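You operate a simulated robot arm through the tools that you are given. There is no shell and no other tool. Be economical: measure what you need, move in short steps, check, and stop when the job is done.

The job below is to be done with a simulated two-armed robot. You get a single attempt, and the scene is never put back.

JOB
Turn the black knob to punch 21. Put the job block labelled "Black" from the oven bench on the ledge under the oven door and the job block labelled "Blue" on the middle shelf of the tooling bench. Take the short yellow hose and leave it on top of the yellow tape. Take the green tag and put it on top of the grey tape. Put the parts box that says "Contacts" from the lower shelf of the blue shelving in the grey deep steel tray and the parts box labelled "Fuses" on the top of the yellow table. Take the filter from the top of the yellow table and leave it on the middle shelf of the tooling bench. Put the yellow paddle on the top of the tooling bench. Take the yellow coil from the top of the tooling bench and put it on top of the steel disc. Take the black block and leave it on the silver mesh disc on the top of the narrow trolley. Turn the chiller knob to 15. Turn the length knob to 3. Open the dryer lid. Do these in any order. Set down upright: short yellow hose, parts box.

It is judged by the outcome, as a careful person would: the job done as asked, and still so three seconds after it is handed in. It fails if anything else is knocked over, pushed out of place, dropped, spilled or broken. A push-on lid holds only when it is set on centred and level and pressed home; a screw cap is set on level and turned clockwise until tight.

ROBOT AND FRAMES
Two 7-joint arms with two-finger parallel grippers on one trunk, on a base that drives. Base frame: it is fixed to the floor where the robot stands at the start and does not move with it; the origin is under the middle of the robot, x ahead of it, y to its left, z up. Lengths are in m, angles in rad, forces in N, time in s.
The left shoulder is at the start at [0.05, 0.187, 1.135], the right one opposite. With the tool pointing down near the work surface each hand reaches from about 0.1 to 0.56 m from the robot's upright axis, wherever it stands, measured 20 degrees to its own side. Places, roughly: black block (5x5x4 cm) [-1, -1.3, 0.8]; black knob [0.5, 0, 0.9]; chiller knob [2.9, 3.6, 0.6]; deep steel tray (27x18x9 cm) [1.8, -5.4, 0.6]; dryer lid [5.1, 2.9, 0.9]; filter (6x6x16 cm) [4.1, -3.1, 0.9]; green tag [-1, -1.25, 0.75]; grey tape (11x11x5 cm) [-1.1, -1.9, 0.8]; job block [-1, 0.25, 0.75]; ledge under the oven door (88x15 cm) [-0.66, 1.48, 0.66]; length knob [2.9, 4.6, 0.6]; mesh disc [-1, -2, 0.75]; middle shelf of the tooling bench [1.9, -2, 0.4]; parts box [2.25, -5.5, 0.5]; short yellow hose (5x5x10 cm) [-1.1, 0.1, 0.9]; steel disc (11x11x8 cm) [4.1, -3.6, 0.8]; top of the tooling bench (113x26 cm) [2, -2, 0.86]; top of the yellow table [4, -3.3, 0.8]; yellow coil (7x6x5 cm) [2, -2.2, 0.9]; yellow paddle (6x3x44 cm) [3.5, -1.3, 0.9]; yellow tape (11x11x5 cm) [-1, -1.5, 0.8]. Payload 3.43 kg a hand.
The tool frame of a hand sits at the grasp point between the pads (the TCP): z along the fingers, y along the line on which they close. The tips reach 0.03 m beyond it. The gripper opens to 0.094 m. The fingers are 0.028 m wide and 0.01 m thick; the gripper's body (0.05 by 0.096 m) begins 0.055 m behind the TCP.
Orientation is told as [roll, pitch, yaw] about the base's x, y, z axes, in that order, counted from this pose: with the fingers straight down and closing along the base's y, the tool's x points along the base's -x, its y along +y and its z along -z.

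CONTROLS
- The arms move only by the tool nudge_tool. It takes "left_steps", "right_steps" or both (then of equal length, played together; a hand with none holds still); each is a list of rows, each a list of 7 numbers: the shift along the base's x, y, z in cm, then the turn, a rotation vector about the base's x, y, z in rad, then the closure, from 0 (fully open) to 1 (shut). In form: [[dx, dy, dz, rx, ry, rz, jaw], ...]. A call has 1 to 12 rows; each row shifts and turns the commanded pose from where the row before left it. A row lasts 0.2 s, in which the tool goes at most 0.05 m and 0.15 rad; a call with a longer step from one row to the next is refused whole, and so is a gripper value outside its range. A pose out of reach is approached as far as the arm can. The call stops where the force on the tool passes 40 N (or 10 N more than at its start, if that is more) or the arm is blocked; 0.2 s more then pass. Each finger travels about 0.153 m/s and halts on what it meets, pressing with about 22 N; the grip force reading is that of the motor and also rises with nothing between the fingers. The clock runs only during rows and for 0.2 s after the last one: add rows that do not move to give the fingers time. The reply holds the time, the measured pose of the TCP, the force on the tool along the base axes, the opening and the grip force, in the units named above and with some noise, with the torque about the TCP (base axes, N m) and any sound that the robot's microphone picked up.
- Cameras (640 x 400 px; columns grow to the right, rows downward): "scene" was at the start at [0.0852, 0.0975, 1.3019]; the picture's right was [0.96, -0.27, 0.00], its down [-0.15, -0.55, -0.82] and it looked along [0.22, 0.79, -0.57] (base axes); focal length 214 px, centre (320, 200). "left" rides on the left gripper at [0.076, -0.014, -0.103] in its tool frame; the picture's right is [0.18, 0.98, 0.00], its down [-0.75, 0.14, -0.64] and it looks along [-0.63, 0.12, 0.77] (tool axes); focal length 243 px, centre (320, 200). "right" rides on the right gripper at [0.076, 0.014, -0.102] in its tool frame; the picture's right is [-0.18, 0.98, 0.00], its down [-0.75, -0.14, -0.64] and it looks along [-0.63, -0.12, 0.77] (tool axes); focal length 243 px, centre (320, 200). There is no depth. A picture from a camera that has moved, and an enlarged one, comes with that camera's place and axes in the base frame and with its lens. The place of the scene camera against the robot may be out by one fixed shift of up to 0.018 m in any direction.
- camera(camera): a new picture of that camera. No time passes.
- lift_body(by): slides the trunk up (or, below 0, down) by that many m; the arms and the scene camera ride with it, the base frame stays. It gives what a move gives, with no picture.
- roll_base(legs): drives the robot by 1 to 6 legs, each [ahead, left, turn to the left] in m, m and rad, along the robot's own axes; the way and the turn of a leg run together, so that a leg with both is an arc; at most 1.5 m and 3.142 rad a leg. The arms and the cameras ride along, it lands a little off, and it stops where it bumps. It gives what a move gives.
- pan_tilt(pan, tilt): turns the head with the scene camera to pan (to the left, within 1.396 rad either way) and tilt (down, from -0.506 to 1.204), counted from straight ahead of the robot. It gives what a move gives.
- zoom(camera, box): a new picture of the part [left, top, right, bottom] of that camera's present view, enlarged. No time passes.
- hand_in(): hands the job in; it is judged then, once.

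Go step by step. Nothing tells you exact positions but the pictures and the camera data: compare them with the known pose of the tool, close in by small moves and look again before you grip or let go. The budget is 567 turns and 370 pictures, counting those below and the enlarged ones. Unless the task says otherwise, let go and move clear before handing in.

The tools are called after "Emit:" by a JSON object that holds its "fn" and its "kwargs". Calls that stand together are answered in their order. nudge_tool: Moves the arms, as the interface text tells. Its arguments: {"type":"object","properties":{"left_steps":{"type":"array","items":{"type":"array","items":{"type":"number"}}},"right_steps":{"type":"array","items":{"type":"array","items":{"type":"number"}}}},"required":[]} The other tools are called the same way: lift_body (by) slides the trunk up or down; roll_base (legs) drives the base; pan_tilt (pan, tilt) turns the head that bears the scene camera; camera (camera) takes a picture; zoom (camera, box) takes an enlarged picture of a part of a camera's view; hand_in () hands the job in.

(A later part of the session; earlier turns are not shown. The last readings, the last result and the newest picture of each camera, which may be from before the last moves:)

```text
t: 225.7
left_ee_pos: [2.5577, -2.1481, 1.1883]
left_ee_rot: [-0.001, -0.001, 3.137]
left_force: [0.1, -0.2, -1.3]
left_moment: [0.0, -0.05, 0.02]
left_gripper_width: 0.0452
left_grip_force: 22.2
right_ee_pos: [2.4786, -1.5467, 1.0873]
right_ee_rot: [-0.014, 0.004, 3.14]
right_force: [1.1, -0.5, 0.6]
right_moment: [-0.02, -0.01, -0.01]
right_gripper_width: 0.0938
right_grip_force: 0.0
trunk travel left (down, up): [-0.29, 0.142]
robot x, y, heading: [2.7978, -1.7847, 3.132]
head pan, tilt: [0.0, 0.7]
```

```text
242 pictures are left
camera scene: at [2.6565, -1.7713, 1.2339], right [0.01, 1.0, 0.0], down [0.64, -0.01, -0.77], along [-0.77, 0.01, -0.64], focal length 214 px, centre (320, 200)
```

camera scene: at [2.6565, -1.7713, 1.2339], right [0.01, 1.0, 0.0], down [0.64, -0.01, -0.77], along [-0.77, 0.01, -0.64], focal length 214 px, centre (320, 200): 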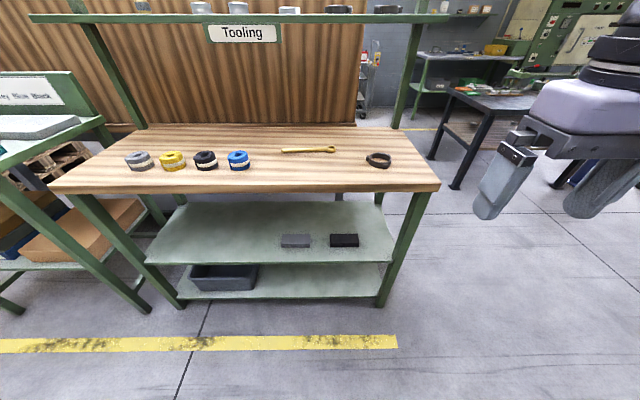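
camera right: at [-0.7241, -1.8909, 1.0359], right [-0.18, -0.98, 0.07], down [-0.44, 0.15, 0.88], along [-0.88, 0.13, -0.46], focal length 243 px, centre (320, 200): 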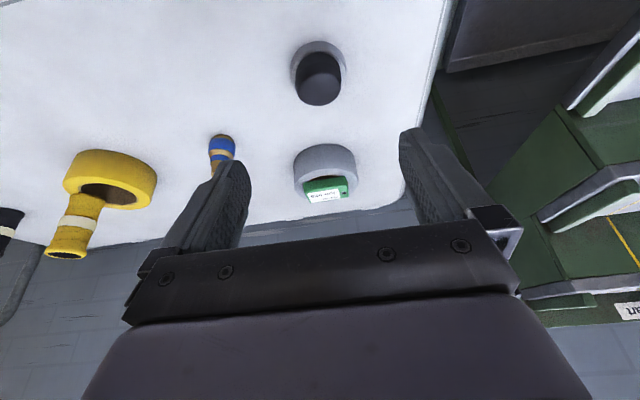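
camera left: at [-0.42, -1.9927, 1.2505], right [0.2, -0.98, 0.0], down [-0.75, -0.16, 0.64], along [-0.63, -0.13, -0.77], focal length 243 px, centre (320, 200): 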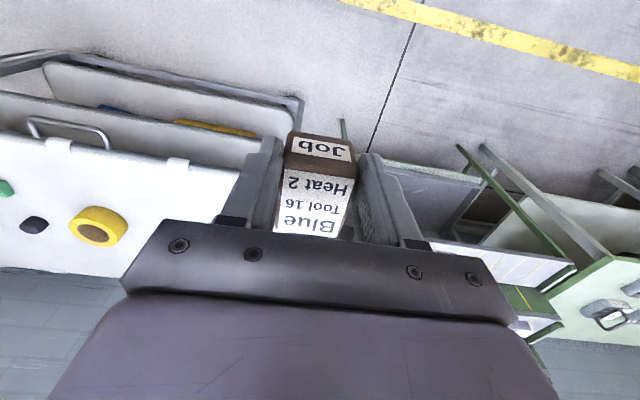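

Emit:
{"fn": "roll_base", "kwargs": {"legs": [[0.27, 0, 0.008]]}}

Emit:
{"fn": "nudge_tool", "kwargs": {"left_steps": [[-3, 3, -2, 0, 0, 0, 0.8], [-3, 3, -2, 0, 0, 0, 0.8], [-3, 3, -2, 0, 0, 0, 0.8], [-3, 3, -2, 0, 0, 0, 0.8], [-3, 3, -2, 0, 0, 0, 0.8], [-3, 3, -2, 0, 0, 0, 0.8], [-2, 3, -2, 0, 0, 0, 0.8], [-2, 2, -2, 0, 0, 0, 0.8]]}}

Emit:
{"fn": "camera", "kwargs": {"camera": "left"}}

Emit:
{"fn": "camera", "kwargs": {"camera": "scene"}}

```text
t: 227.6
left_ee_pos: [2.2944, -2.1469, 1.1883]
left_ee_rot: [-0.003, 0.0, 3.14]
left_force: [0.1, -0.4, -1.3]
left_moment: [0.01, -0.05, 0.03]
left_gripper_width: 0.0453
left_grip_force: 21.9
right_ee_pos: [2.2118, -1.5448, 1.0875]
right_ee_rot: [-0.013, 0.006, -3.138]
right_force: [0.3, -0.4, 0.6]
right_moment: [0.02, -0.03, -0.03]
right_gripper_width: 0.094
right_grip_force: 0.1
trunk travel left (down, up): [-0.29, 0.142]
robot x, y, heading: [2.5331, -1.7821, 3.134]
head pan, tilt: [0.0, 0.7]
```

```text
t: 229.4
left_ee_pos: [2.0866, -1.9382, 1.025]
left_ee_rot: [-0.002, -0.004, -3.136]
left_force: [-0.5, -1.0, -1.0]
left_moment: [0.0, -0.01, 0.01]
left_gripper_width: 0.0452
left_grip_force: 22.0
left hand out of reach, approached as far as the arm can: row 8
right_ee_pos: [2.2119, -1.546, 1.0881]
right_ee_rot: [-0.012, 0.003, -3.138]
right_force: [0.1, 0.3, 0.4]
right_moment: [0.02, -0.01, -0.01]
right_gripper_width: 0.0941
right_grip_force: 0.1
trunk travel left (down, up): [-0.29, 0.142]
robot x, y, heading: [2.5334, -1.7799, 3.132]
head pan, tilt: [0.0, 0.7]
```

```text
241 pictures are left
camera left: at [2.1634, -1.9231, 1.127], right [0.19, -0.98, 0.0], down [-0.75, -0.14, 0.64], along [-0.63, -0.12, -0.76], focal length 243 px, centre (320, 200)
```

left: 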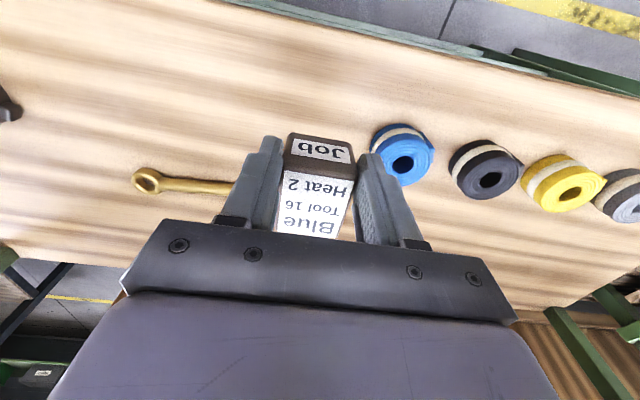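

```text
240 pictures are left
camera scene: at [2.3918, -1.7699, 1.234], right [0.0, 1.0, 0.0], down [0.64, 0.0, -0.77], along [-0.77, 0.0, -0.64], focal length 214 px, centre (320, 200)
```

scene: 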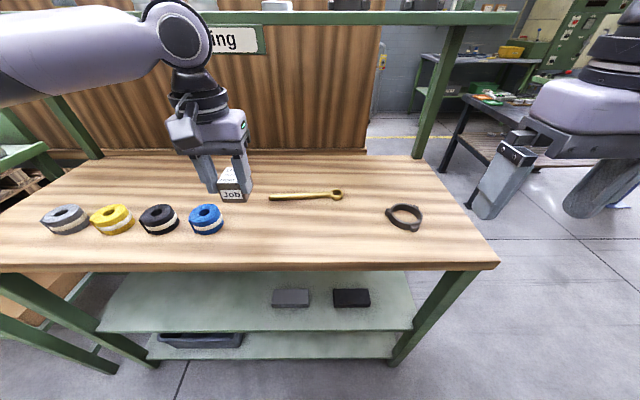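

Emit:
{"fn": "nudge_tool", "kwargs": {"left_steps": [[0.5, 0.5, -4, 0, 0, 0, 0.8], [0, 0, -4, 0, 0, 0, 0.8], [0, 0, -1.5, 0, 0, 0, 0.8]]}}

Emit:
{"fn": "camera", "kwargs": {"camera": "scene"}}

```text
t: 230.2
left_ee_pos: [2.0925, -1.9356, 0.9307]
left_ee_rot: [-0.003, -0.004, 3.142]
left_force: [-0.3, -0.3, -1.3]
left_moment: [0.01, -0.01, -0.01]
left_gripper_width: 0.0455
left_grip_force: 22.1
left hand out of reach, approached as far as the arm can: row 3
right_ee_pos: [2.2128, -1.5469, 1.0867]
right_ee_rot: [-0.013, 0.005, -3.138]
right_force: [0.4, 0.2, -0.1]
right_moment: [0.01, 0.01, 0.04]
right_gripper_width: 0.094
right_grip_force: 0.1
trunk travel left (down, up): [-0.29, 0.142]
robot x, y, heading: [2.533, -1.7839, 3.134]
head pan, tilt: [0.0, 0.7]
```

```text
239 pictures are left
camera scene: at [2.3916, -1.77, 1.2339], right [0.0, 1.0, 0.0], down [0.64, 0.0, -0.76], along [-0.76, 0.0, -0.64], focal length 214 px, centre (320, 200)
```

scene: 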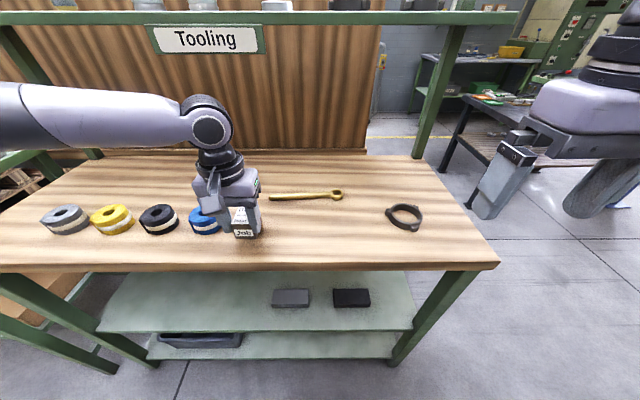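

Emit:
{"fn": "roll_base", "kwargs": {"legs": [[0, -0.08, 0]]}}

Emit:
{"fn": "nudge_tool", "kwargs": {"left_steps": [[0.3, -4, 0, 0, 0, 0, 0.8], [0.3, -1.5, -0.5, 0, 0, 0, 0.8], [0, 0, -0.7, 0, 0, 0, 0.8], [0, 0, -0.5, 0, 0, 0, 0.8]]}}

Emit:
{"fn": "zoom", "kwargs": {"camera": "scene", "box": [150, 160, 310, 280]}}

```text
t: 231.6
left_ee_pos: [2.0925, -1.8551, 0.9307]
left_ee_rot: [-0.001, -0.001, 3.14]
left_force: [-0.3, 0.0, -0.7]
left_moment: [0.01, -0.03, -0.01]
left_gripper_width: 0.0454
left_grip_force: 22.2
right_ee_pos: [2.2133, -1.4673, 1.0874]
right_ee_rot: [-0.01, 0.005, -3.141]
right_force: [-0.1, -0.8, -0.8]
right_moment: [-0.03, -0.02, 0.0]
right_gripper_width: 0.0939
right_grip_force: 0.2
trunk travel left (down, up): [-0.29, 0.142]
robot x, y, heading: [2.529, -1.7088, 3.136]
head pan, tilt: [0.0, 0.7]
```

```text
t: 232.6
left_ee_pos: [2.1001, -1.9127, 0.9159]
left_ee_rot: [-0.004, -0.006, 3.141]
left_force: [2.5, -2.6, 14.1]
left_moment: [-0.18, 0.33, 0.02]
left_gripper_width: 0.0453
left_grip_force: 22.2
right_ee_pos: [2.2141, -1.4672, 1.0895]
right_ee_rot: [-0.014, 0.005, -3.14]
right_force: [0.0, -0.2, 0.1]
right_moment: [0.0, 0.03, 0.03]
right_gripper_width: 0.0939
right_grip_force: 0.0
trunk travel left (down, up): [-0.29, 0.142]
robot x, y, heading: [2.5333, -1.7075, 3.135]
head pan, tilt: [0.0, 0.7]
```

```text
3.33 times, centred on (230, 220) of scene
camera zoom: at [2.3933, -1.6912, 1.2344], right [0.01, 1.0, 0.0], down [0.64, 0.0, -0.77], along [-0.77, 0.0, -0.64], focal length 715 px, centre (620, 133)
```

zoom: 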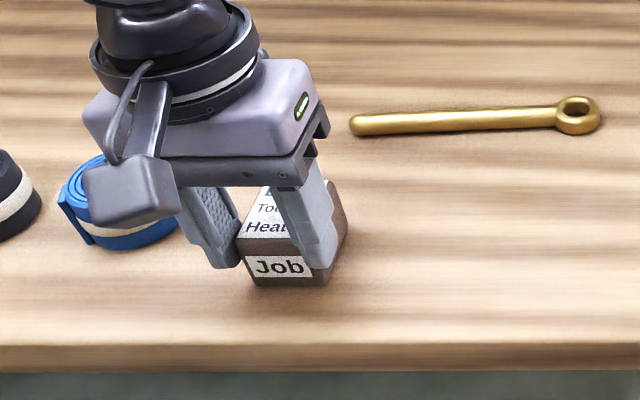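

Emit:
{"fn": "nudge_tool", "kwargs": {"left_steps": [[0, 0, 0.1, 0, 0, 0, 0.5], [0, 0, 0, 0, 0, 0, 0.2], [0, 0, 0.3, 0, 0.11, 0, 0.15], [0, 0, 0, 0, 0.11, 0, 0.15], [0, 0, 0, 0, 0.11, 0, 0.15], [0, 0, 0, 0, 0.11, 0, 0.15], [0, 0, 0, 0, 0.11, 0, 0.15], [0, 0, 0, 0, 0.1, 0, 0.15]]}}

Emit:
{"fn": "camera", "kwargs": {"camera": "left"}}

Emit:
{"fn": "zoom", "kwargs": {"camera": "scene", "box": [150, 160, 310, 280]}}

```text
t: 234.4
left_ee_pos: [2.0991, -1.912, 0.9171]
left_ee_rot: [-0.002, -0.651, 3.142]
left_force: [-0.1, 0.7, -0.3]
left_moment: [-0.02, 0.02, -0.03]
left_gripper_width: 0.0798
left_grip_force: 0.1
right_ee_pos: [2.2137, -1.4668, 1.0873]
right_ee_rot: [-0.012, 0.005, -3.14]
right_force: [-0.6, -0.2, -1.0]
right_moment: [0.02, 0.01, 0.01]
right_gripper_width: 0.094
right_grip_force: 0.0
trunk travel left (down, up): [-0.29, 0.142]
robot x, y, heading: [2.5344, -1.7054, 3.134]
head pan, tilt: [0.0, 0.7]
```

```text
237 pictures are left
camera left: at [2.222, -1.898, 0.9523], right [0.14, -0.98, -0.11], down [-0.21, -0.14, 0.97], along [-0.97, -0.12, -0.23], focal length 243 px, centre (320, 200)
```

left: 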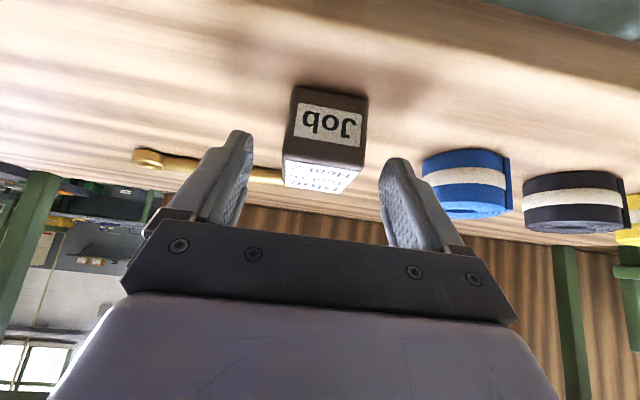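

```text
3.33 times, centred on (230, 220) of scene
camera zoom: at [2.3921, -1.6915, 1.2339], right [0.01, 1.0, 0.0], down [0.64, 0.0, -0.76], along [-0.76, 0.0, -0.64], focal length 715 px, centre (620, 133)
```

zoom: 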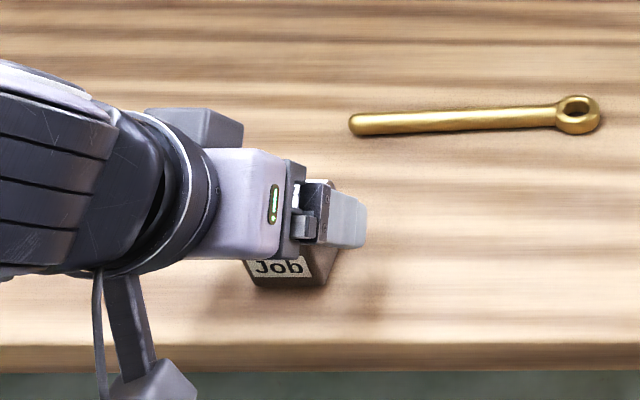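

Emit:
{"fn": "nudge_tool", "kwargs": {"left_steps": [[-1.0, 0, -1.1, 0, 0, 0, 0.15], [0, 0, 0, 0, 0, 0, 0.5], [0, 0, 0, 0, 0, 0, 0.8], [0, 0, 0, 0, 0, 0, 0.8]]}}

Emit:
{"fn": "camera", "kwargs": {"camera": "left"}}

```text
t: 235.4
left_ee_pos: [2.0883, -1.9112, 0.9076]
left_ee_rot: [-0.002, -0.651, 3.14]
left_force: [-0.7, 0.6, -0.6]
left_moment: [-0.02, -0.03, -0.01]
left_gripper_width: 0.0496
left_grip_force: 21.8
right_ee_pos: [2.2131, -1.4676, 1.0863]
right_ee_rot: [-0.012, 0.005, -3.139]
right_force: [-0.1, -0.1, -0.1]
right_moment: [-0.02, -0.04, 0.01]
right_gripper_width: 0.0942
right_grip_force: 0.1
trunk travel left (down, up): [-0.29, 0.142]
robot x, y, heading: [2.5372, -1.7049, 3.132]
head pan, tilt: [0.0, 0.7]
```

```text
235 pictures are left
camera left: at [2.2118, -1.8976, 0.9419], right [0.14, -0.98, -0.11], down [-0.21, -0.14, 0.97], along [-0.97, -0.12, -0.23], focal length 243 px, centre (320, 200)
```

left: 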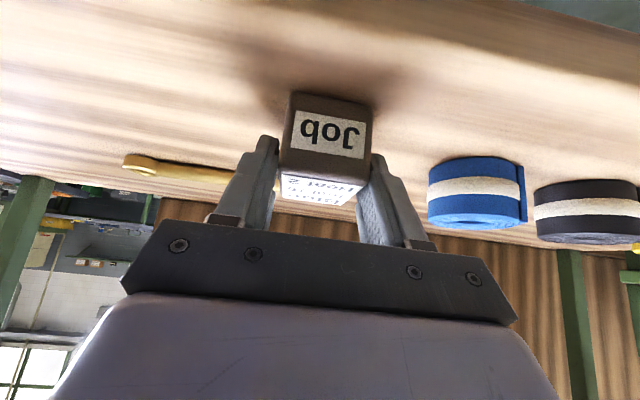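

Emit:
{"fn": "nudge_tool", "kwargs": {"left_steps": [[0, 0, 4, 0, 0, 0, 0.8], [3, -1, 2, 0, 0, 0, 0.8], [4, -1, 0, 0, 0, 0, 0.8], [4, -1, 0, 0, 0, 0, 0.8], [4, -1, 0, 0, 0, 0, 0.8], [4, 0, 0, 0, 0, 0, 0.8]]}}

Emit:
{"fn": "roll_base", "kwargs": {"legs": [[-0.2, 0, 0]]}}

Emit:
{"fn": "lift_body", "kwargs": {"by": -0.28}}

Emit:
{"fn": "camera", "kwargs": {"camera": "scene"}}

Emit:
{"fn": "camera", "kwargs": {"camera": "left"}}

```text
t: 236.8
left_ee_pos: [2.1597, -1.9447, 1.0025]
left_ee_rot: [-0.001, -0.65, 3.139]
left_force: [-0.5, 0.6, -0.2]
left_moment: [0.02, -0.04, 0.01]
left_gripper_width: 0.0497
left_grip_force: 21.8
left hand out of reach, approached as far as the arm can: row 3, 4, 5, 6
right_ee_pos: [2.2127, -1.4675, 1.0876]
right_ee_rot: [-0.013, 0.006, -3.141]
right_force: [-0.5, 0.3, -0.1]
right_moment: [0.01, 0.03, -0.02]
right_gripper_width: 0.0938
right_grip_force: 0.0
trunk travel left (down, up): [-0.29, 0.142]
robot x, y, heading: [2.5313, -1.7026, 3.135]
head pan, tilt: [0.0, 0.7]
```

```text
t: 238.4
left_ee_pos: [2.3577, -1.9471, 1.003]
left_ee_rot: [-0.001, -0.649, 3.14]
left_force: [0.2, 0.0, -1.8]
left_moment: [0.0, 0.03, 0.01]
left_gripper_width: 0.0491
left_grip_force: 21.8
right_ee_pos: [2.4093, -1.4688, 1.0863]
right_ee_rot: [-0.012, 0.004, -3.139]
right_force: [-0.7, 0.8, -0.1]
right_moment: [0.0, -0.03, 0.02]
right_gripper_width: 0.094
right_grip_force: 0.0
trunk travel left (down, up): [-0.29, 0.142]
robot x, y, heading: [2.7288, -1.709, 3.134]
head pan, tilt: [0.0, 0.7]
```

```text
t: 241.2
left_ee_pos: [2.3579, -1.9468, 0.7223]
left_ee_rot: [-0.001, -0.651, 3.141]
left_force: [-0.4, 0.5, -0.6]
left_moment: [-0.01, -0.02, 0.01]
left_gripper_width: 0.0495
left_grip_force: 21.9
right_ee_pos: [2.4093, -1.4688, 0.8072]
right_ee_rot: [-0.012, 0.007, -3.139]
right_force: [0.3, -1.0, 0.5]
right_moment: [0.01, 0.04, 0.01]
right_gripper_width: 0.0941
right_grip_force: 0.2
trunk travel left (down, up): [-0.01, 0.422]
robot x, y, heading: [2.7314, -1.7046, 3.14]
head pan, tilt: [0.0, 0.7]
```

```text
234 pictures are left
camera scene: at [2.5889, -1.6926, 0.9539], right [0.01, 1.0, 0.0], down [0.64, 0.0, -0.76], along [-0.76, 0.0, -0.64], focal length 214 px, centre (320, 200)
```

scene: 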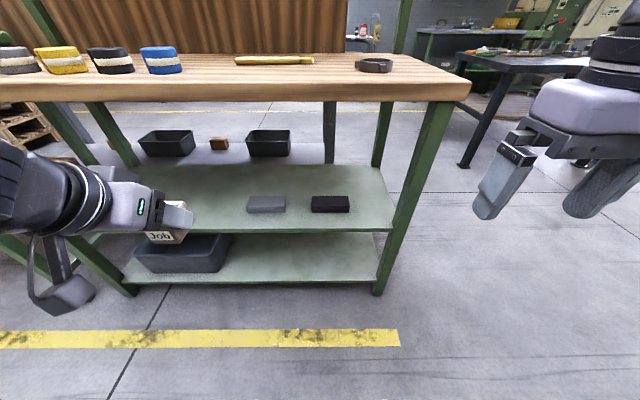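

```text
233 pictures are left
camera left: at [2.4799, -1.9315, 0.7579], right [0.14, -0.98, -0.11], down [-0.21, -0.14, 0.97], along [-0.97, -0.12, -0.23], focal length 243 px, centre (320, 200)
```

left: 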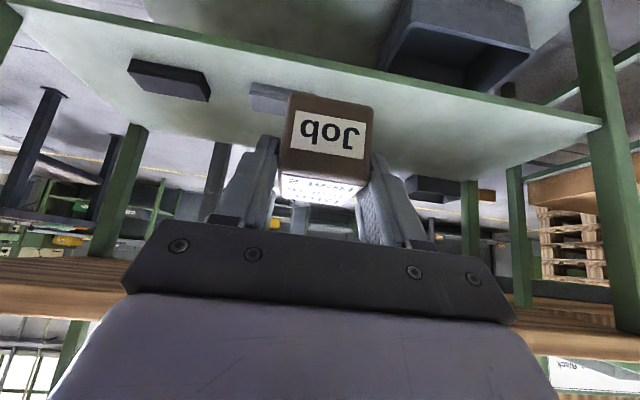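

Emit:
{"fn": "nudge_tool", "kwargs": {"left_steps": [[0, 0, -4.5, 0, 0, 0, 0.8], [0, 0, -4.5, 0, 0, 0, 0.8], [0, 0, -4.5, 0, 0, 0, 0.8], [0, 0, -4.5, 0, 0, 0, 0.8]]}}

Emit:
{"fn": "camera", "kwargs": {"camera": "scene"}}

Emit:
{"fn": "camera", "kwargs": {"camera": "left"}}

```text
t: 242.2
left_ee_pos: [2.3471, -1.945, 0.5461]
left_ee_rot: [-0.003, -0.652, -3.142]
left_force: [-0.7, 0.0, -0.8]
left_moment: [0.04, -0.03, -0.03]
left_gripper_width: 0.0495
left_grip_force: 22.0
left hand out of reach, approached as far as the arm can: row 1
right_ee_pos: [2.41, -1.4688, 0.8066]
right_ee_rot: [-0.011, 0.006, -3.138]
right_force: [0.4, 0.6, 0.4]
right_moment: [0.01, 0.03, -0.01]
right_gripper_width: 0.0938
right_grip_force: 0.0
trunk travel left (down, up): [-0.01, 0.422]
robot x, y, heading: [2.7277, -1.7059, 3.135]
head pan, tilt: [0.0, 0.7]
```

```text
232 pictures are left
camera scene: at [2.589, -1.6925, 0.954], right [0.0, 1.0, 0.0], down [0.64, 0.0, -0.77], along [-0.77, 0.0, -0.64], focal length 214 px, centre (320, 200)
```

scene: 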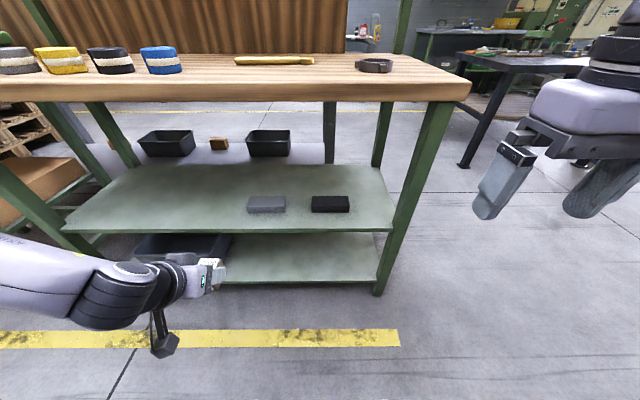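

```text
231 pictures are left
camera left: at [2.4688, -1.9313, 0.5821], right [0.15, -0.98, -0.11], down [-0.21, -0.14, 0.97], along [-0.97, -0.12, -0.23], focal length 243 px, centre (320, 200)
```

left: 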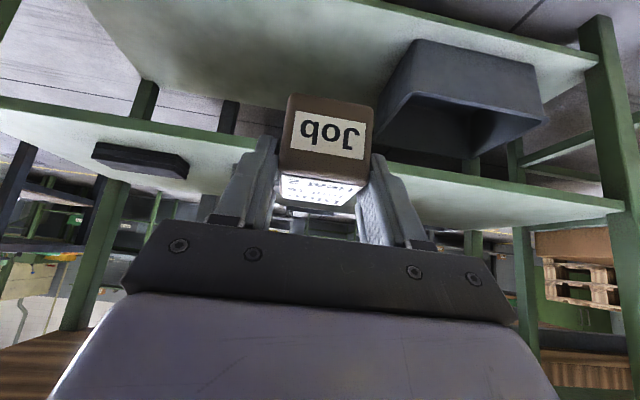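

Emit:
{"fn": "nudge_tool", "kwargs": {"left_steps": [[0, -3, 0, 0, 0, 0, 0.8], [0, -3, 0, 0, 0, 0, 0.8], [0, -2, 0, 0, 0, 0, 0.8]], "right_steps": [[2, 0, 2, 0, 0, 0, 0], [2, 0, 2, 0, 0, 0, 0], [2, 0, 2, 0, 0, 0, 0]]}}

Emit:
{"fn": "roll_base", "kwargs": {"legs": [[0.19, 0, 0]]}}

Emit:
{"fn": "camera", "kwargs": {"camera": "scene"}}

Emit:
{"fn": "camera", "kwargs": {"camera": "left"}}

```text
t: 243.0
left_ee_pos: [2.347, -2.0249, 0.5445]
left_ee_rot: [0.0, -0.65, 3.141]
left_force: [-1.1, 0.0, -1.6]
left_moment: [-0.02, -0.05, 0.01]
left_gripper_width: 0.0495
left_grip_force: 21.7
right_ee_pos: [2.4696, -1.4673, 0.869]
right_ee_rot: [-0.012, 0.007, -3.14]
right_force: [0.3, 0.7, 0.7]
right_moment: [-0.01, 0.0, 0.01]
right_gripper_width: 0.0937
right_grip_force: 0.0
trunk travel left (down, up): [-0.01, 0.422]
robot x, y, heading: [2.7275, -1.7004, 3.138]
head pan, tilt: [0.0, 0.7]
```

```text
t: 244.6
left_ee_pos: [2.1557, -2.0255, 0.5441]
left_ee_rot: [-0.002, -0.651, 3.142]
left_force: [0.3, -0.3, -0.3]
left_moment: [-0.02, -0.01, -0.02]
left_gripper_width: 0.0498
left_grip_force: 22.2
right_ee_pos: [2.2802, -1.4671, 0.867]
right_ee_rot: [-0.011, 0.004, -3.138]
right_force: [-0.3, 0.6, -0.4]
right_moment: [-0.03, -0.01, 0.0]
right_gripper_width: 0.0939
right_grip_force: 0.0
trunk travel left (down, up): [-0.01, 0.422]
robot x, y, heading: [2.5355, -1.7041, 3.134]
head pan, tilt: [0.0, 0.7]
```

```text
230 pictures are left
camera scene: at [2.3988, -1.6918, 0.9539], right [0.0, 1.0, 0.0], down [0.64, 0.0, -0.76], along [-0.76, 0.0, -0.64], focal length 214 px, centre (320, 200)
```

scene: 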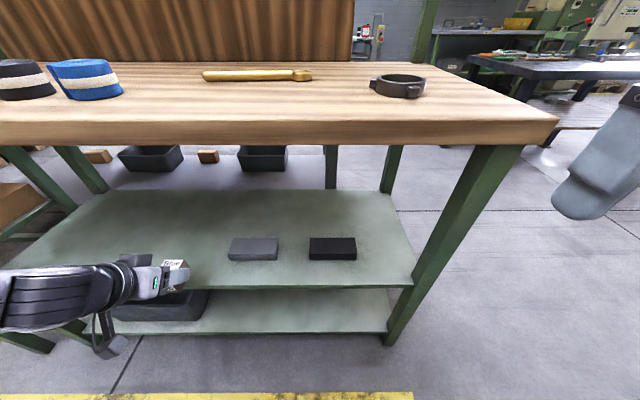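

```text
229 pictures are left
camera left: at [2.2792, -2.0097, 0.5797], right [0.14, -0.98, -0.11], down [-0.21, -0.14, 0.97], along [-0.97, -0.12, -0.23], focal length 243 px, centre (320, 200)
```

left: 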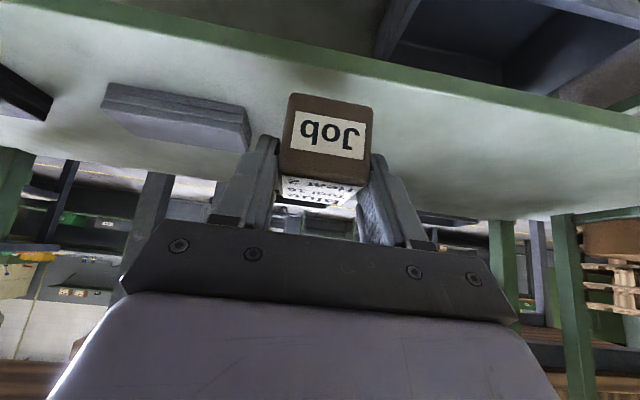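

Emit:
{"fn": "nudge_tool", "kwargs": {"left_steps": [[-4, 0, -1, 0, 0, 0, 0.8], [-4, 0, -1, 0, 0, 0, 0.8], [-4, 0, -1, 0, 0, 0, 0.8], [-2.5, 0, -2, 0, 0, 0, 0.8]]}}

Emit:
{"fn": "camera", "kwargs": {"camera": "scene"}}

Emit:
{"fn": "camera", "kwargs": {"camera": "left"}}

```text
t: 245.6
left_ee_pos: [2.0108, -2.0241, 0.4927]
left_ee_rot: [-0.002, -0.651, -3.141]
left_force: [-0.2, 0.3, -0.6]
left_moment: [-0.01, 0.02, -0.02]
left_gripper_width: 0.0495
left_grip_force: 21.9
right_ee_pos: [2.2797, -1.4667, 0.8678]
right_ee_rot: [-0.012, 0.006, -3.138]
right_force: [-0.6, -0.4, 0.6]
right_moment: [0.02, 0.0, -0.03]
right_gripper_width: 0.0939
right_grip_force: 0.1
trunk travel left (down, up): [-0.01, 0.422]
robot x, y, heading: [2.5393, -1.7054, 3.134]
head pan, tilt: [0.0, 0.7]
```

```text
228 pictures are left
camera scene: at [2.3989, -1.6918, 0.9539], right [0.0, 1.0, 0.0], down [0.64, 0.0, -0.77], along [-0.77, 0.0, -0.64], focal length 214 px, centre (320, 200)
```

scene: 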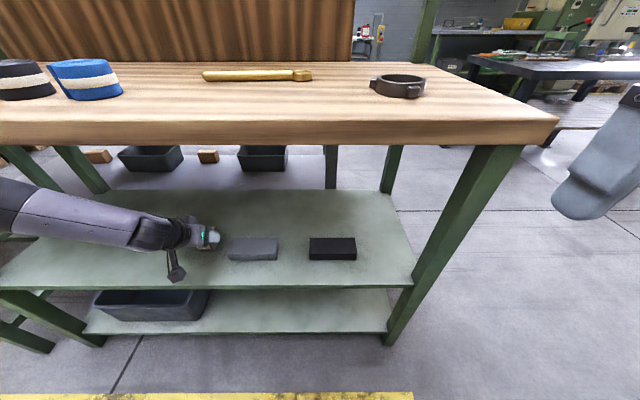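

```text
227 pictures are left
camera left: at [2.1338, -2.0096, 0.5287], right [0.15, -0.98, -0.11], down [-0.21, -0.14, 0.97], along [-0.97, -0.12, -0.23], focal length 243 px, centre (320, 200)
```

left: 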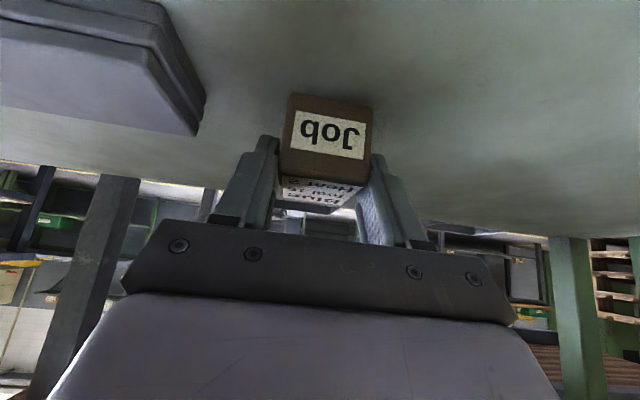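

Emit:
{"fn": "nudge_tool", "kwargs": {"left_steps": [[0, -1, -2.5, 0, 0, 0, 0.8], [0, 0, -1, 0, 0, 0, 0.8], [0, 0, -0.5, 0, 0, 0, 0.8], [0, 0, -0.4, 0, 0, 0, 0.8]]}}

Emit:
{"fn": "camera", "kwargs": {"camera": "left"}}

```text
t: 246.6
left_ee_pos: [2.0198, -2.0421, 0.4716]
left_ee_rot: [0.0, -0.657, 3.139]
left_force: [-7.1, 3.7, 16.9]
left_moment: [0.0, 0.04, 0.02]
left_gripper_width: 0.0501
left_grip_force: 21.8
left hand out of reach, approached as far as the arm can: row 1, 2, 3, 4
right_ee_pos: [2.2805, -1.4668, 0.8679]
right_ee_rot: [-0.011, 0.005, -3.137]
right_force: [1.6, 0.1, -0.1]
right_moment: [0.0, -0.01, 0.03]
right_gripper_width: 0.0937
right_grip_force: 0.1
trunk travel left (down, up): [-0.01, 0.422]
robot x, y, heading: [2.5387, -1.7034, 3.139]
head pan, tilt: [0.0, 0.7]
```

```text
226 pictures are left
camera left: at [2.1432, -2.0259, 0.5073], right [0.14, -0.98, -0.11], down [-0.21, -0.14, 0.97], along [-0.97, -0.12, -0.22], focal length 243 px, centre (320, 200)
```

left: 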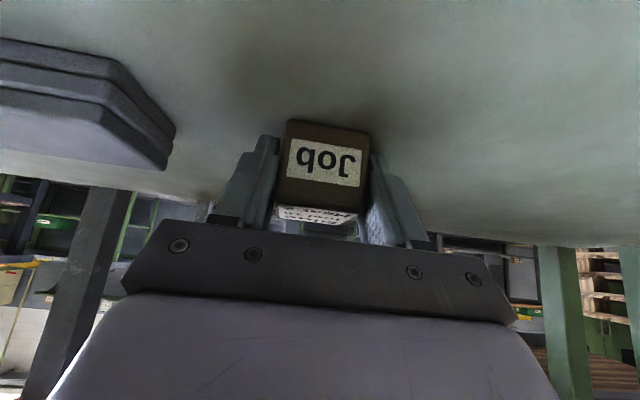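

Emit:
{"fn": "zoom", "kwargs": {"camera": "scene", "box": [120, 190, 300, 310]}}

```text
3.33 times, centred on (210, 250) of scene
camera zoom: at [2.3996, -1.6911, 0.9541], right [0.0, 1.0, 0.0], down [0.64, 0.0, -0.77], along [-0.77, 0.0, -0.64], focal length 715 px, centre (687, 33)
```

zoom: 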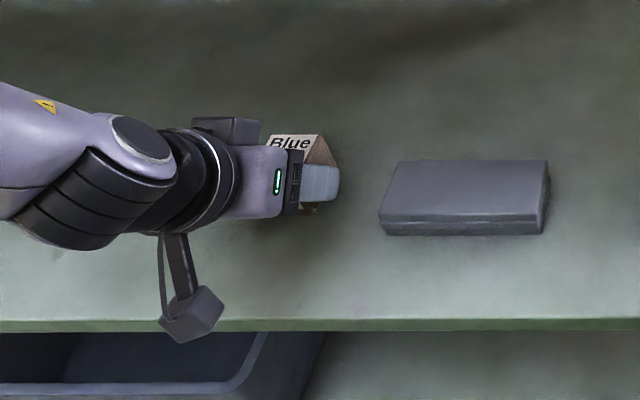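

Emit:
{"fn": "nudge_tool", "kwargs": {"left_steps": [[0, 0, 0.8, 0, 0, 0, 0.7], [0, 0, 0.5, 0, 0, 0, 0.4], [0, 0, 0.5, 0, 0, 0, 0.25], [0, 0, 0, 0, 0, 0, 0.25]]}}

Emit:
{"fn": "camera", "kwargs": {"camera": "left"}}

```text
t: 247.6
left_ee_pos: [2.0213, -2.04, 0.4884]
left_ee_rot: [-0.001, -0.65, 3.141]
left_force: [-0.7, -0.1, 0.0]
left_moment: [0.01, 0.04, 0.0]
left_gripper_width: 0.0706
left_grip_force: 0.0
right_ee_pos: [2.2792, -1.4678, 0.8681]
right_ee_rot: [-0.012, 0.004, -3.139]
right_force: [-1.2, -0.6, -0.1]
right_moment: [0.02, -0.02, 0.03]
right_gripper_width: 0.0938
right_grip_force: 0.1
trunk travel left (down, up): [-0.01, 0.422]
robot x, y, heading: [2.5394, -1.7058, 3.136]
head pan, tilt: [0.0, 0.7]
```

```text
224 pictures are left
camera left: at [2.1445, -2.0258, 0.5244], right [0.15, -0.98, -0.11], down [-0.21, -0.14, 0.97], along [-0.97, -0.12, -0.23], focal length 243 px, centre (320, 200)
```

left: 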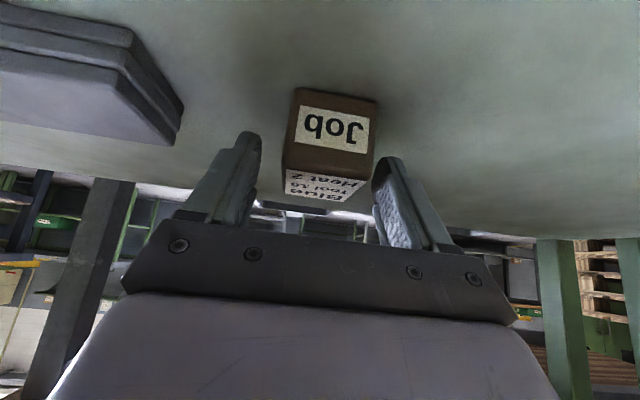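

Block stands on the shelf. I withdraw the left hand along its axis and back off.

Emit:
{"fn": "nudge_tool", "kwargs": {"left_steps": [[2, 0, 2, 0, 0, 0, 0.2], [3, 0, 3, 0, 0, 0, 0.2], [3, 0, 2, 0, 0, 0, 0.2], [4, 0, 2, 0, 0, 0, 0.2], [4, 0, 2, 0, 0, 0, 0.2]]}}

Emit:
{"fn": "roll_base", "kwargs": {"legs": [[-0.25, 0, 0]]}}

Emit:
{"fn": "zoom", "kwargs": {"camera": "scene", "box": [160, 120, 360, 250]}}

```text
t: 248.8
left_ee_pos: [2.1773, -2.0418, 0.5971]
left_ee_rot: [-0.001, -0.647, 3.139]
left_force: [-0.5, -0.4, -0.6]
left_moment: [0.02, -0.01, 0.05]
left_gripper_width: 0.0751
left_grip_force: 0.0
left hand out of reach, approached as far as the arm can: row 5
right_ee_pos: [2.2786, -1.4664, 0.8678]
right_ee_rot: [-0.011, 0.004, -3.141]
right_force: [-0.1, 0.2, -0.3]
right_moment: [-0.01, -0.02, -0.04]
right_gripper_width: 0.0939
right_grip_force: 0.1
trunk travel left (down, up): [-0.01, 0.422]
robot x, y, heading: [2.5398, -1.7043, 3.138]
head pan, tilt: [0.0, 0.7]
```

```text
t: 250.6
left_ee_pos: [2.4256, -2.0451, 0.5963]
left_ee_rot: [-0.003, -0.648, -3.139]
left_force: [-0.1, 0.4, 0.7]
left_moment: [0.01, -0.01, 0.01]
left_gripper_width: 0.0752
left_grip_force: 0.1
right_ee_pos: [2.5273, -1.4677, 0.8687]
right_ee_rot: [-0.012, 0.006, -3.133]
right_force: [0.1, -0.5, 0.1]
right_moment: [0.0, -0.01, 0.0]
right_gripper_width: 0.094
right_grip_force: 0.0
trunk travel left (down, up): [-0.01, 0.422]
robot x, y, heading: [2.7886, -1.7024, 3.138]
head pan, tilt: [0.0, 0.7]
```

```text
3.08 times, centred on (260, 185) of scene
camera zoom: at [2.6475, -1.6929, 0.9539], right [0.0, 1.0, 0.0], down [0.64, 0.0, -0.76], along [-0.76, 0.0, -0.64], focal length 660 px, centre (505, 246)
```

zoom: 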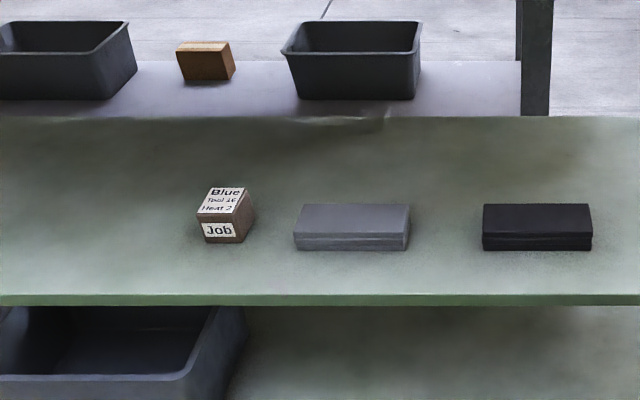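

Emit:
{"fn": "lift_body", "kwargs": {"by": 0.34}}

Emit:
{"fn": "nudge_tool", "kwargs": {"left_steps": [[0, 0, 4, 0, -0.13, 0, 0], [0, 0, 4, 0, -0.13, 0, 0], [0, 0, 4, 0, -0.13, 0, 0], [0, 0, 4, 0, -0.13, 0, 0], [0, 0, 0, 0, -0.13, 0, 0]]}}

Emit:
{"fn": "roll_base", "kwargs": {"legs": [[0, 0.35, 0], [0.24, 0, 0]]}}

Emit:
{"fn": "camera", "kwargs": {"camera": "scene"}}

Emit:
{"fn": "camera", "kwargs": {"camera": "left"}}

```text
t: 253.9
left_ee_pos: [2.4274, -2.0463, 0.9375]
left_ee_rot: [-0.002, -0.649, -3.136]
left_force: [-0.7, -0.6, 0.0]
left_moment: [0.0, 0.0, 0.0]
left_gripper_width: 0.0753
left_grip_force: 0.1
right_ee_pos: [2.5271, -1.469, 1.2078]
right_ee_rot: [-0.012, 0.006, -3.134]
right_force: [-0.1, -0.6, 0.4]
right_moment: [-0.01, -0.02, 0.02]
right_gripper_width: 0.094
right_grip_force: 0.2
trunk travel left (down, up): [-0.35, 0.082]
robot x, y, heading: [2.7884, -1.7058, 3.14]
head pan, tilt: [0.0, 0.7]
```

```text
t: 255.1
left_ee_pos: [2.4263, -2.0446, 1.099]
left_ee_rot: [0.002, 0.003, -3.14]
left_force: [0.2, -0.3, 0.3]
left_moment: [0.01, 0.02, 0.02]
left_gripper_width: 0.094
left_grip_force: 0.1
right_ee_pos: [2.5269, -1.4687, 1.2071]
right_ee_rot: [-0.012, 0.007, -3.135]
right_force: [-0.4, -0.2, 0.7]
right_moment: [-0.04, -0.01, 0.02]
right_gripper_width: 0.0941
right_grip_force: 0.1
trunk travel left (down, up): [-0.35, 0.082]
robot x, y, heading: [2.7893, -1.7056, 3.139]
head pan, tilt: [0.0, 0.7]
```

```text
t: 260.1
left_ee_pos: [2.1882, -2.3964, 1.0986]
left_ee_rot: [0.0, 0.0, -3.134]
left_force: [0.4, -0.8, -0.5]
left_moment: [-0.01, -0.01, -0.02]
left_gripper_width: 0.0939
left_grip_force: 0.1
right_ee_pos: [2.2865, -1.8189, 1.2091]
right_ee_rot: [-0.012, 0.006, -3.129]
right_force: [-0.1, 0.0, -0.3]
right_moment: [0.02, 0.01, 0.03]
right_gripper_width: 0.094
right_grip_force: 0.0
trunk travel left (down, up): [-0.35, 0.082]
robot x, y, heading: [2.5455, -2.0546, -3.136]
head pan, tilt: [0.0, 0.7]
```

```text
222 pictures are left
camera scene: at [2.4073, -2.0423, 1.2938], right [0.0, 1.0, 0.0], down [0.64, 0.0, -0.76], along [-0.76, 0.0, -0.64], focal length 214 px, centre (320, 200)
```

scene: 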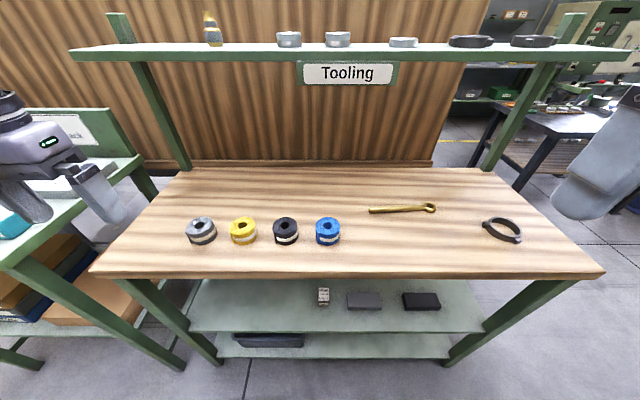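

```text
221 pictures are left
camera left: at [2.2641, -2.3809, 1.2005], right [0.19, -0.98, 0.0], down [-0.75, -0.15, 0.64], along [-0.63, -0.12, -0.77], focal length 243 px, centre (320, 200)
```

left: 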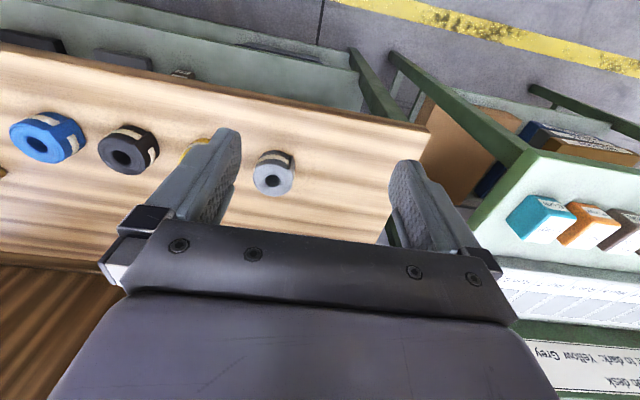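

Emit:
{"fn": "nudge_tool", "kwargs": {"left_steps": [[-2.9, 3, -1.5, 0, 0, 0, 0], [-2.9, 3, -1.5, 0, 0, 0, 0], [-2.9, 3, -1.5, 0, 0, 0, 0], [-2.9, 3, -1.5, 0, 0, 0, 0], [-2.7, 3, -2, 0, 0, 0, 0]]}}

Emit:
{"fn": "camera", "kwargs": {"camera": "left"}}

```text
t: 261.3
left_ee_pos: [2.051, -2.2547, 1.0198]
left_ee_rot: [0.0, -0.002, -3.132]
left_force: [-0.6, 0.0, -0.4]
left_moment: [-0.01, 0.01, -0.03]
left_gripper_width: 0.094
left_grip_force: 0.0
left hand out of reach, approached as far as the arm can: row 5
right_ee_pos: [2.2868, -1.8185, 1.2084]
right_ee_rot: [-0.013, 0.006, -3.129]
right_force: [-0.1, -0.3, -0.8]
right_moment: [0.0, 0.01, 0.02]
right_gripper_width: 0.0938
right_grip_force: 0.1
trunk travel left (down, up): [-0.35, 0.082]
robot x, y, heading: [2.5476, -2.0552, -3.14]
head pan, tilt: [0.0, 0.7]
```

```text
220 pictures are left
camera left: at [2.1277, -2.2391, 1.1221], right [0.19, -0.98, 0.0], down [-0.75, -0.15, 0.64], along [-0.63, -0.12, -0.77], focal length 243 px, centre (320, 200)
```

left: 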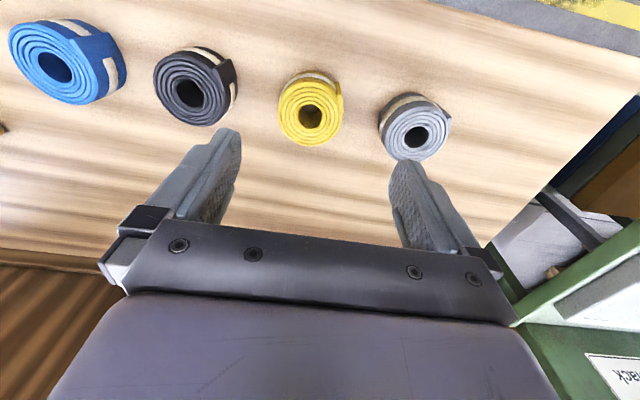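

Emit:
{"fn": "roll_base", "kwargs": {"legs": [[0, -0.07, 0]]}}

Emit:
{"fn": "nudge_tool", "kwargs": {"left_steps": [[-0.2, -3, 0, 0, 0, 0, 0.1], [-0.2, -3, -3, 0, 0, 0, 0.1], [0, 0, -3, 0, 0, 0, 0.1]]}}

Emit:
{"fn": "camera", "kwargs": {"camera": "left"}}

```text
t: 262.6
left_ee_pos: [2.0521, -2.183, 1.0197]
left_ee_rot: [-0.001, -0.003, -3.135]
left_force: [0.5, -0.3, -0.3]
left_moment: [-0.02, 0.0, -0.01]
left_gripper_width: 0.094
left_grip_force: 0.0
right_ee_pos: [2.2856, -1.7491, 1.2081]
right_ee_rot: [-0.011, 0.005, -3.127]
right_force: [0.3, 0.2, -0.8]
right_moment: [0.02, 0.01, 0.02]
right_gripper_width: 0.0941
right_grip_force: 0.0
trunk travel left (down, up): [-0.35, 0.082]
robot x, y, heading: [2.5484, -1.9839, -3.134]
head pan, tilt: [0.0, 0.7]
```

```text
t: 263.4
left_ee_pos: [2.047, -2.2447, 0.9616]
left_ee_rot: [-0.003, -0.002, -3.135]
left_force: [-0.4, -1.0, -0.1]
left_moment: [-0.01, 0.06, -0.01]
left_gripper_width: 0.0846
left_grip_force: 0.1
right_ee_pos: [2.2855, -1.7474, 1.2083]
right_ee_rot: [-0.014, 0.005, -3.128]
right_force: [-0.2, -0.5, 0.5]
right_moment: [-0.01, 0.0, 0.03]
right_gripper_width: 0.0938
right_grip_force: 0.1
trunk travel left (down, up): [-0.35, 0.082]
robot x, y, heading: [2.5465, -1.9815, -3.132]
head pan, tilt: [0.0, 0.7]
```

```text
219 pictures are left
camera left: at [2.123, -2.2292, 1.0635], right [0.19, -0.98, 0.0], down [-0.75, -0.15, 0.64], along [-0.63, -0.12, -0.77], focal length 243 px, centre (320, 200)
```

left: 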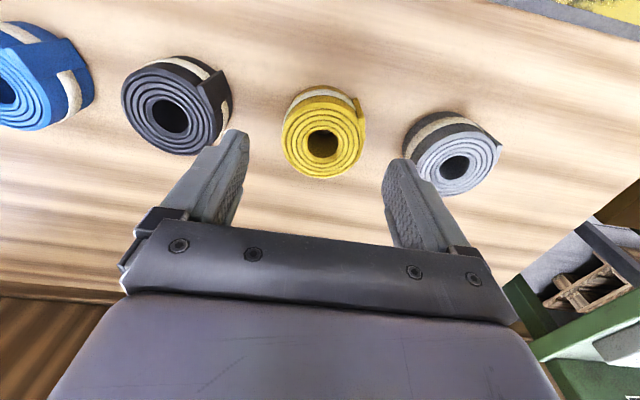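

Emit:
{"fn": "nudge_tool", "kwargs": {"left_steps": [[0, -0.1, -3, 0, 0, 0, 0.2], [0, 0, -2.8, 0, 0, 0, 0.2], [0, 0, 0, 0, 0, 0, 0.5], [0, 0, 0, 0, 0, 0, 0.8], [0, 0, 0, 0, 0, 0, 0.8]]}}

Emit:
{"fn": "camera", "kwargs": {"camera": "left"}}

```text
t: 264.6
left_ee_pos: [2.0488, -2.246, 0.9035]
left_ee_rot: [0.0, -0.002, -3.133]
left_force: [-2.6, -7.9, 9.0]
left_moment: [-0.31, 0.06, 0.03]
left_gripper_width: 0.0628
left_grip_force: 22.0
right_ee_pos: [2.2861, -1.7483, 1.2083]
right_ee_rot: [-0.013, 0.004, -3.128]
right_force: [-0.6, 0.5, -0.5]
right_moment: [-0.01, -0.01, -0.01]
right_gripper_width: 0.0941
right_grip_force: 0.1
trunk travel left (down, up): [-0.35, 0.082]
robot x, y, heading: [2.5442, -1.9841, -3.14]
head pan, tilt: [0.0, 0.7]
```

```text
218 pictures are left
camera left: at [2.1239, -2.23, 1.0057], right [0.19, -0.98, 0.0], down [-0.75, -0.15, 0.64], along [-0.63, -0.12, -0.76], focal length 243 px, centre (320, 200)
```

left: 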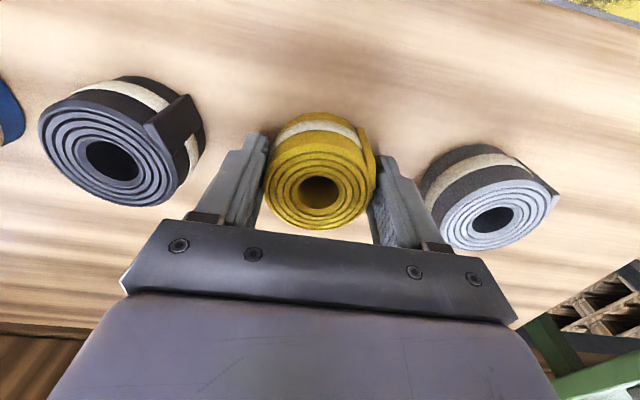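

Emit:
{"fn": "nudge_tool", "kwargs": {"left_steps": [[0, 0, 4, 0, 0, 0, 0.8], [0, 0, 4.5, 0, 0, 0, 0.8], [0, 0, 4.5, 0, 0, 0, 0.8], [2, 0, 4.5, 0, 0, 0, 0.8], [4, 0, 2.5, 0, 0, 0, 0.8], [4, 0, 2, 0, 0, 0, 0.8]]}}

Emit:
{"fn": "roll_base", "kwargs": {"legs": [[-0.3, 0, 0], [0, 0, 1.57], [0, 0, 1.57]]}}

Emit:
{"fn": "pan_tilt", "kwargs": {"pan": 0.2, "tilt": 0.4}}

Emit:
{"fn": "camera", "kwargs": {"camera": "scene"}}

```text
t: 266.0
left_ee_pos: [2.1485, -2.2449, 1.1231]
left_ee_rot: [0.0, -0.002, -3.134]
left_force: [0.0, -0.2, -0.9]
left_moment: [0.01, 0.0, 0.01]
left_gripper_width: 0.0625
left_grip_force: 22.6
right_ee_pos: [2.288, -1.7489, 1.2082]
right_ee_rot: [-0.013, 0.005, -3.129]
right_force: [0.7, 0.5, 0.6]
right_moment: [-0.03, 0.06, -0.01]
right_gripper_width: 0.0939
right_grip_force: 0.1
trunk travel left (down, up): [-0.35, 0.082]
robot x, y, heading: [2.5484, -1.9826, -3.132]
head pan, tilt: [0.0, 0.7]
```

```text
t: 275.6
left_ee_pos: [3.2555, -1.7318, 1.1206]
left_ee_rot: [-0.001, -0.001, -0.021]
left_force: [-0.5, 0.2, -1.5]
left_moment: [0.04, 0.01, 0.0]
left_gripper_width: 0.0626
left_grip_force: 22.2
right_ee_pos: [3.1026, -2.2233, 1.2075]
right_ee_rot: [-0.013, 0.007, -0.015]
right_force: [-0.3, -0.8, 0.3]
right_moment: [0.02, -0.01, 0.01]
right_gripper_width: 0.0939
right_grip_force: 0.1
trunk travel left (down, up): [-0.35, 0.082]
robot x, y, heading: [2.8476, -1.9817, -0.021]
head pan, tilt: [0.0, 0.7]
```

```text
t: 276.4
left_ee_pos: [3.256, -1.7317, 1.1229]
left_ee_rot: [0.0, -0.001, -0.02]
left_force: [0.4, -0.4, -0.3]
left_moment: [0.0, 0.01, -0.01]
left_gripper_width: 0.0628
left_grip_force: 22.3
right_ee_pos: [3.1033, -2.2232, 1.2092]
right_ee_rot: [-0.012, 0.005, -0.015]
right_force: [-0.1, -0.3, 1.3]
right_moment: [0.0, 0.0, -0.01]
right_gripper_width: 0.0942
right_grip_force: 0.1
trunk travel left (down, up): [-0.35, 0.082]
robot x, y, heading: [2.8521, -1.9814, -0.026]
head pan, tilt: [0.201, 0.4]
```

```text
217 pictures are left
camera scene: at [3.0014, -1.9538, 1.3207], right [0.18, -0.98, 0.0], down [-0.38, -0.07, -0.92], along [0.91, 0.16, -0.39], focal length 214 px, centre (320, 200)
```

scene: 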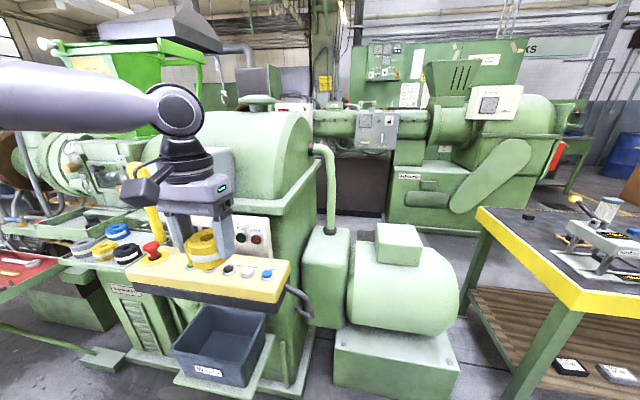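

Emit:
{"fn": "zoom", "kwargs": {"camera": "scene", "box": [40, 140, 300, 310]}}

Emit:
{"fn": "camera", "kwargs": {"camera": "left"}}

```text
2.35 times, centred on (170, 225) of scene
camera zoom: at [3.0014, -1.9538, 1.3207], right [0.18, -0.98, 0.0], down [-0.38, -0.07, -0.92], along [0.91, 0.16, -0.39], focal length 505 px, centre (673, 141)
```

zoom: 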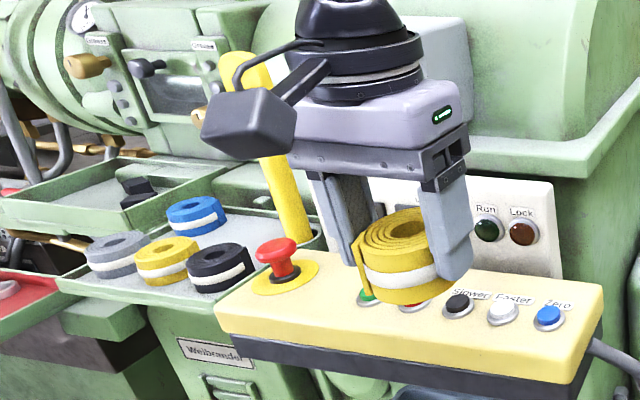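

```text
215 pictures are left
camera left: at [3.1793, -1.7436, 1.2249], right [-0.16, 0.99, 0.0], down [0.76, 0.13, 0.64], along [0.63, 0.1, -0.77], focal length 243 px, centre (320, 200)
```

left: 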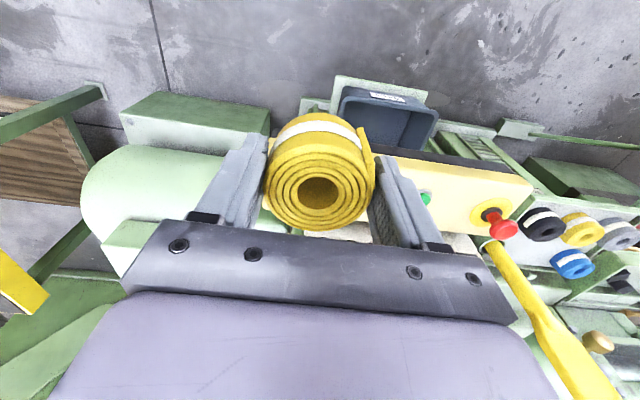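

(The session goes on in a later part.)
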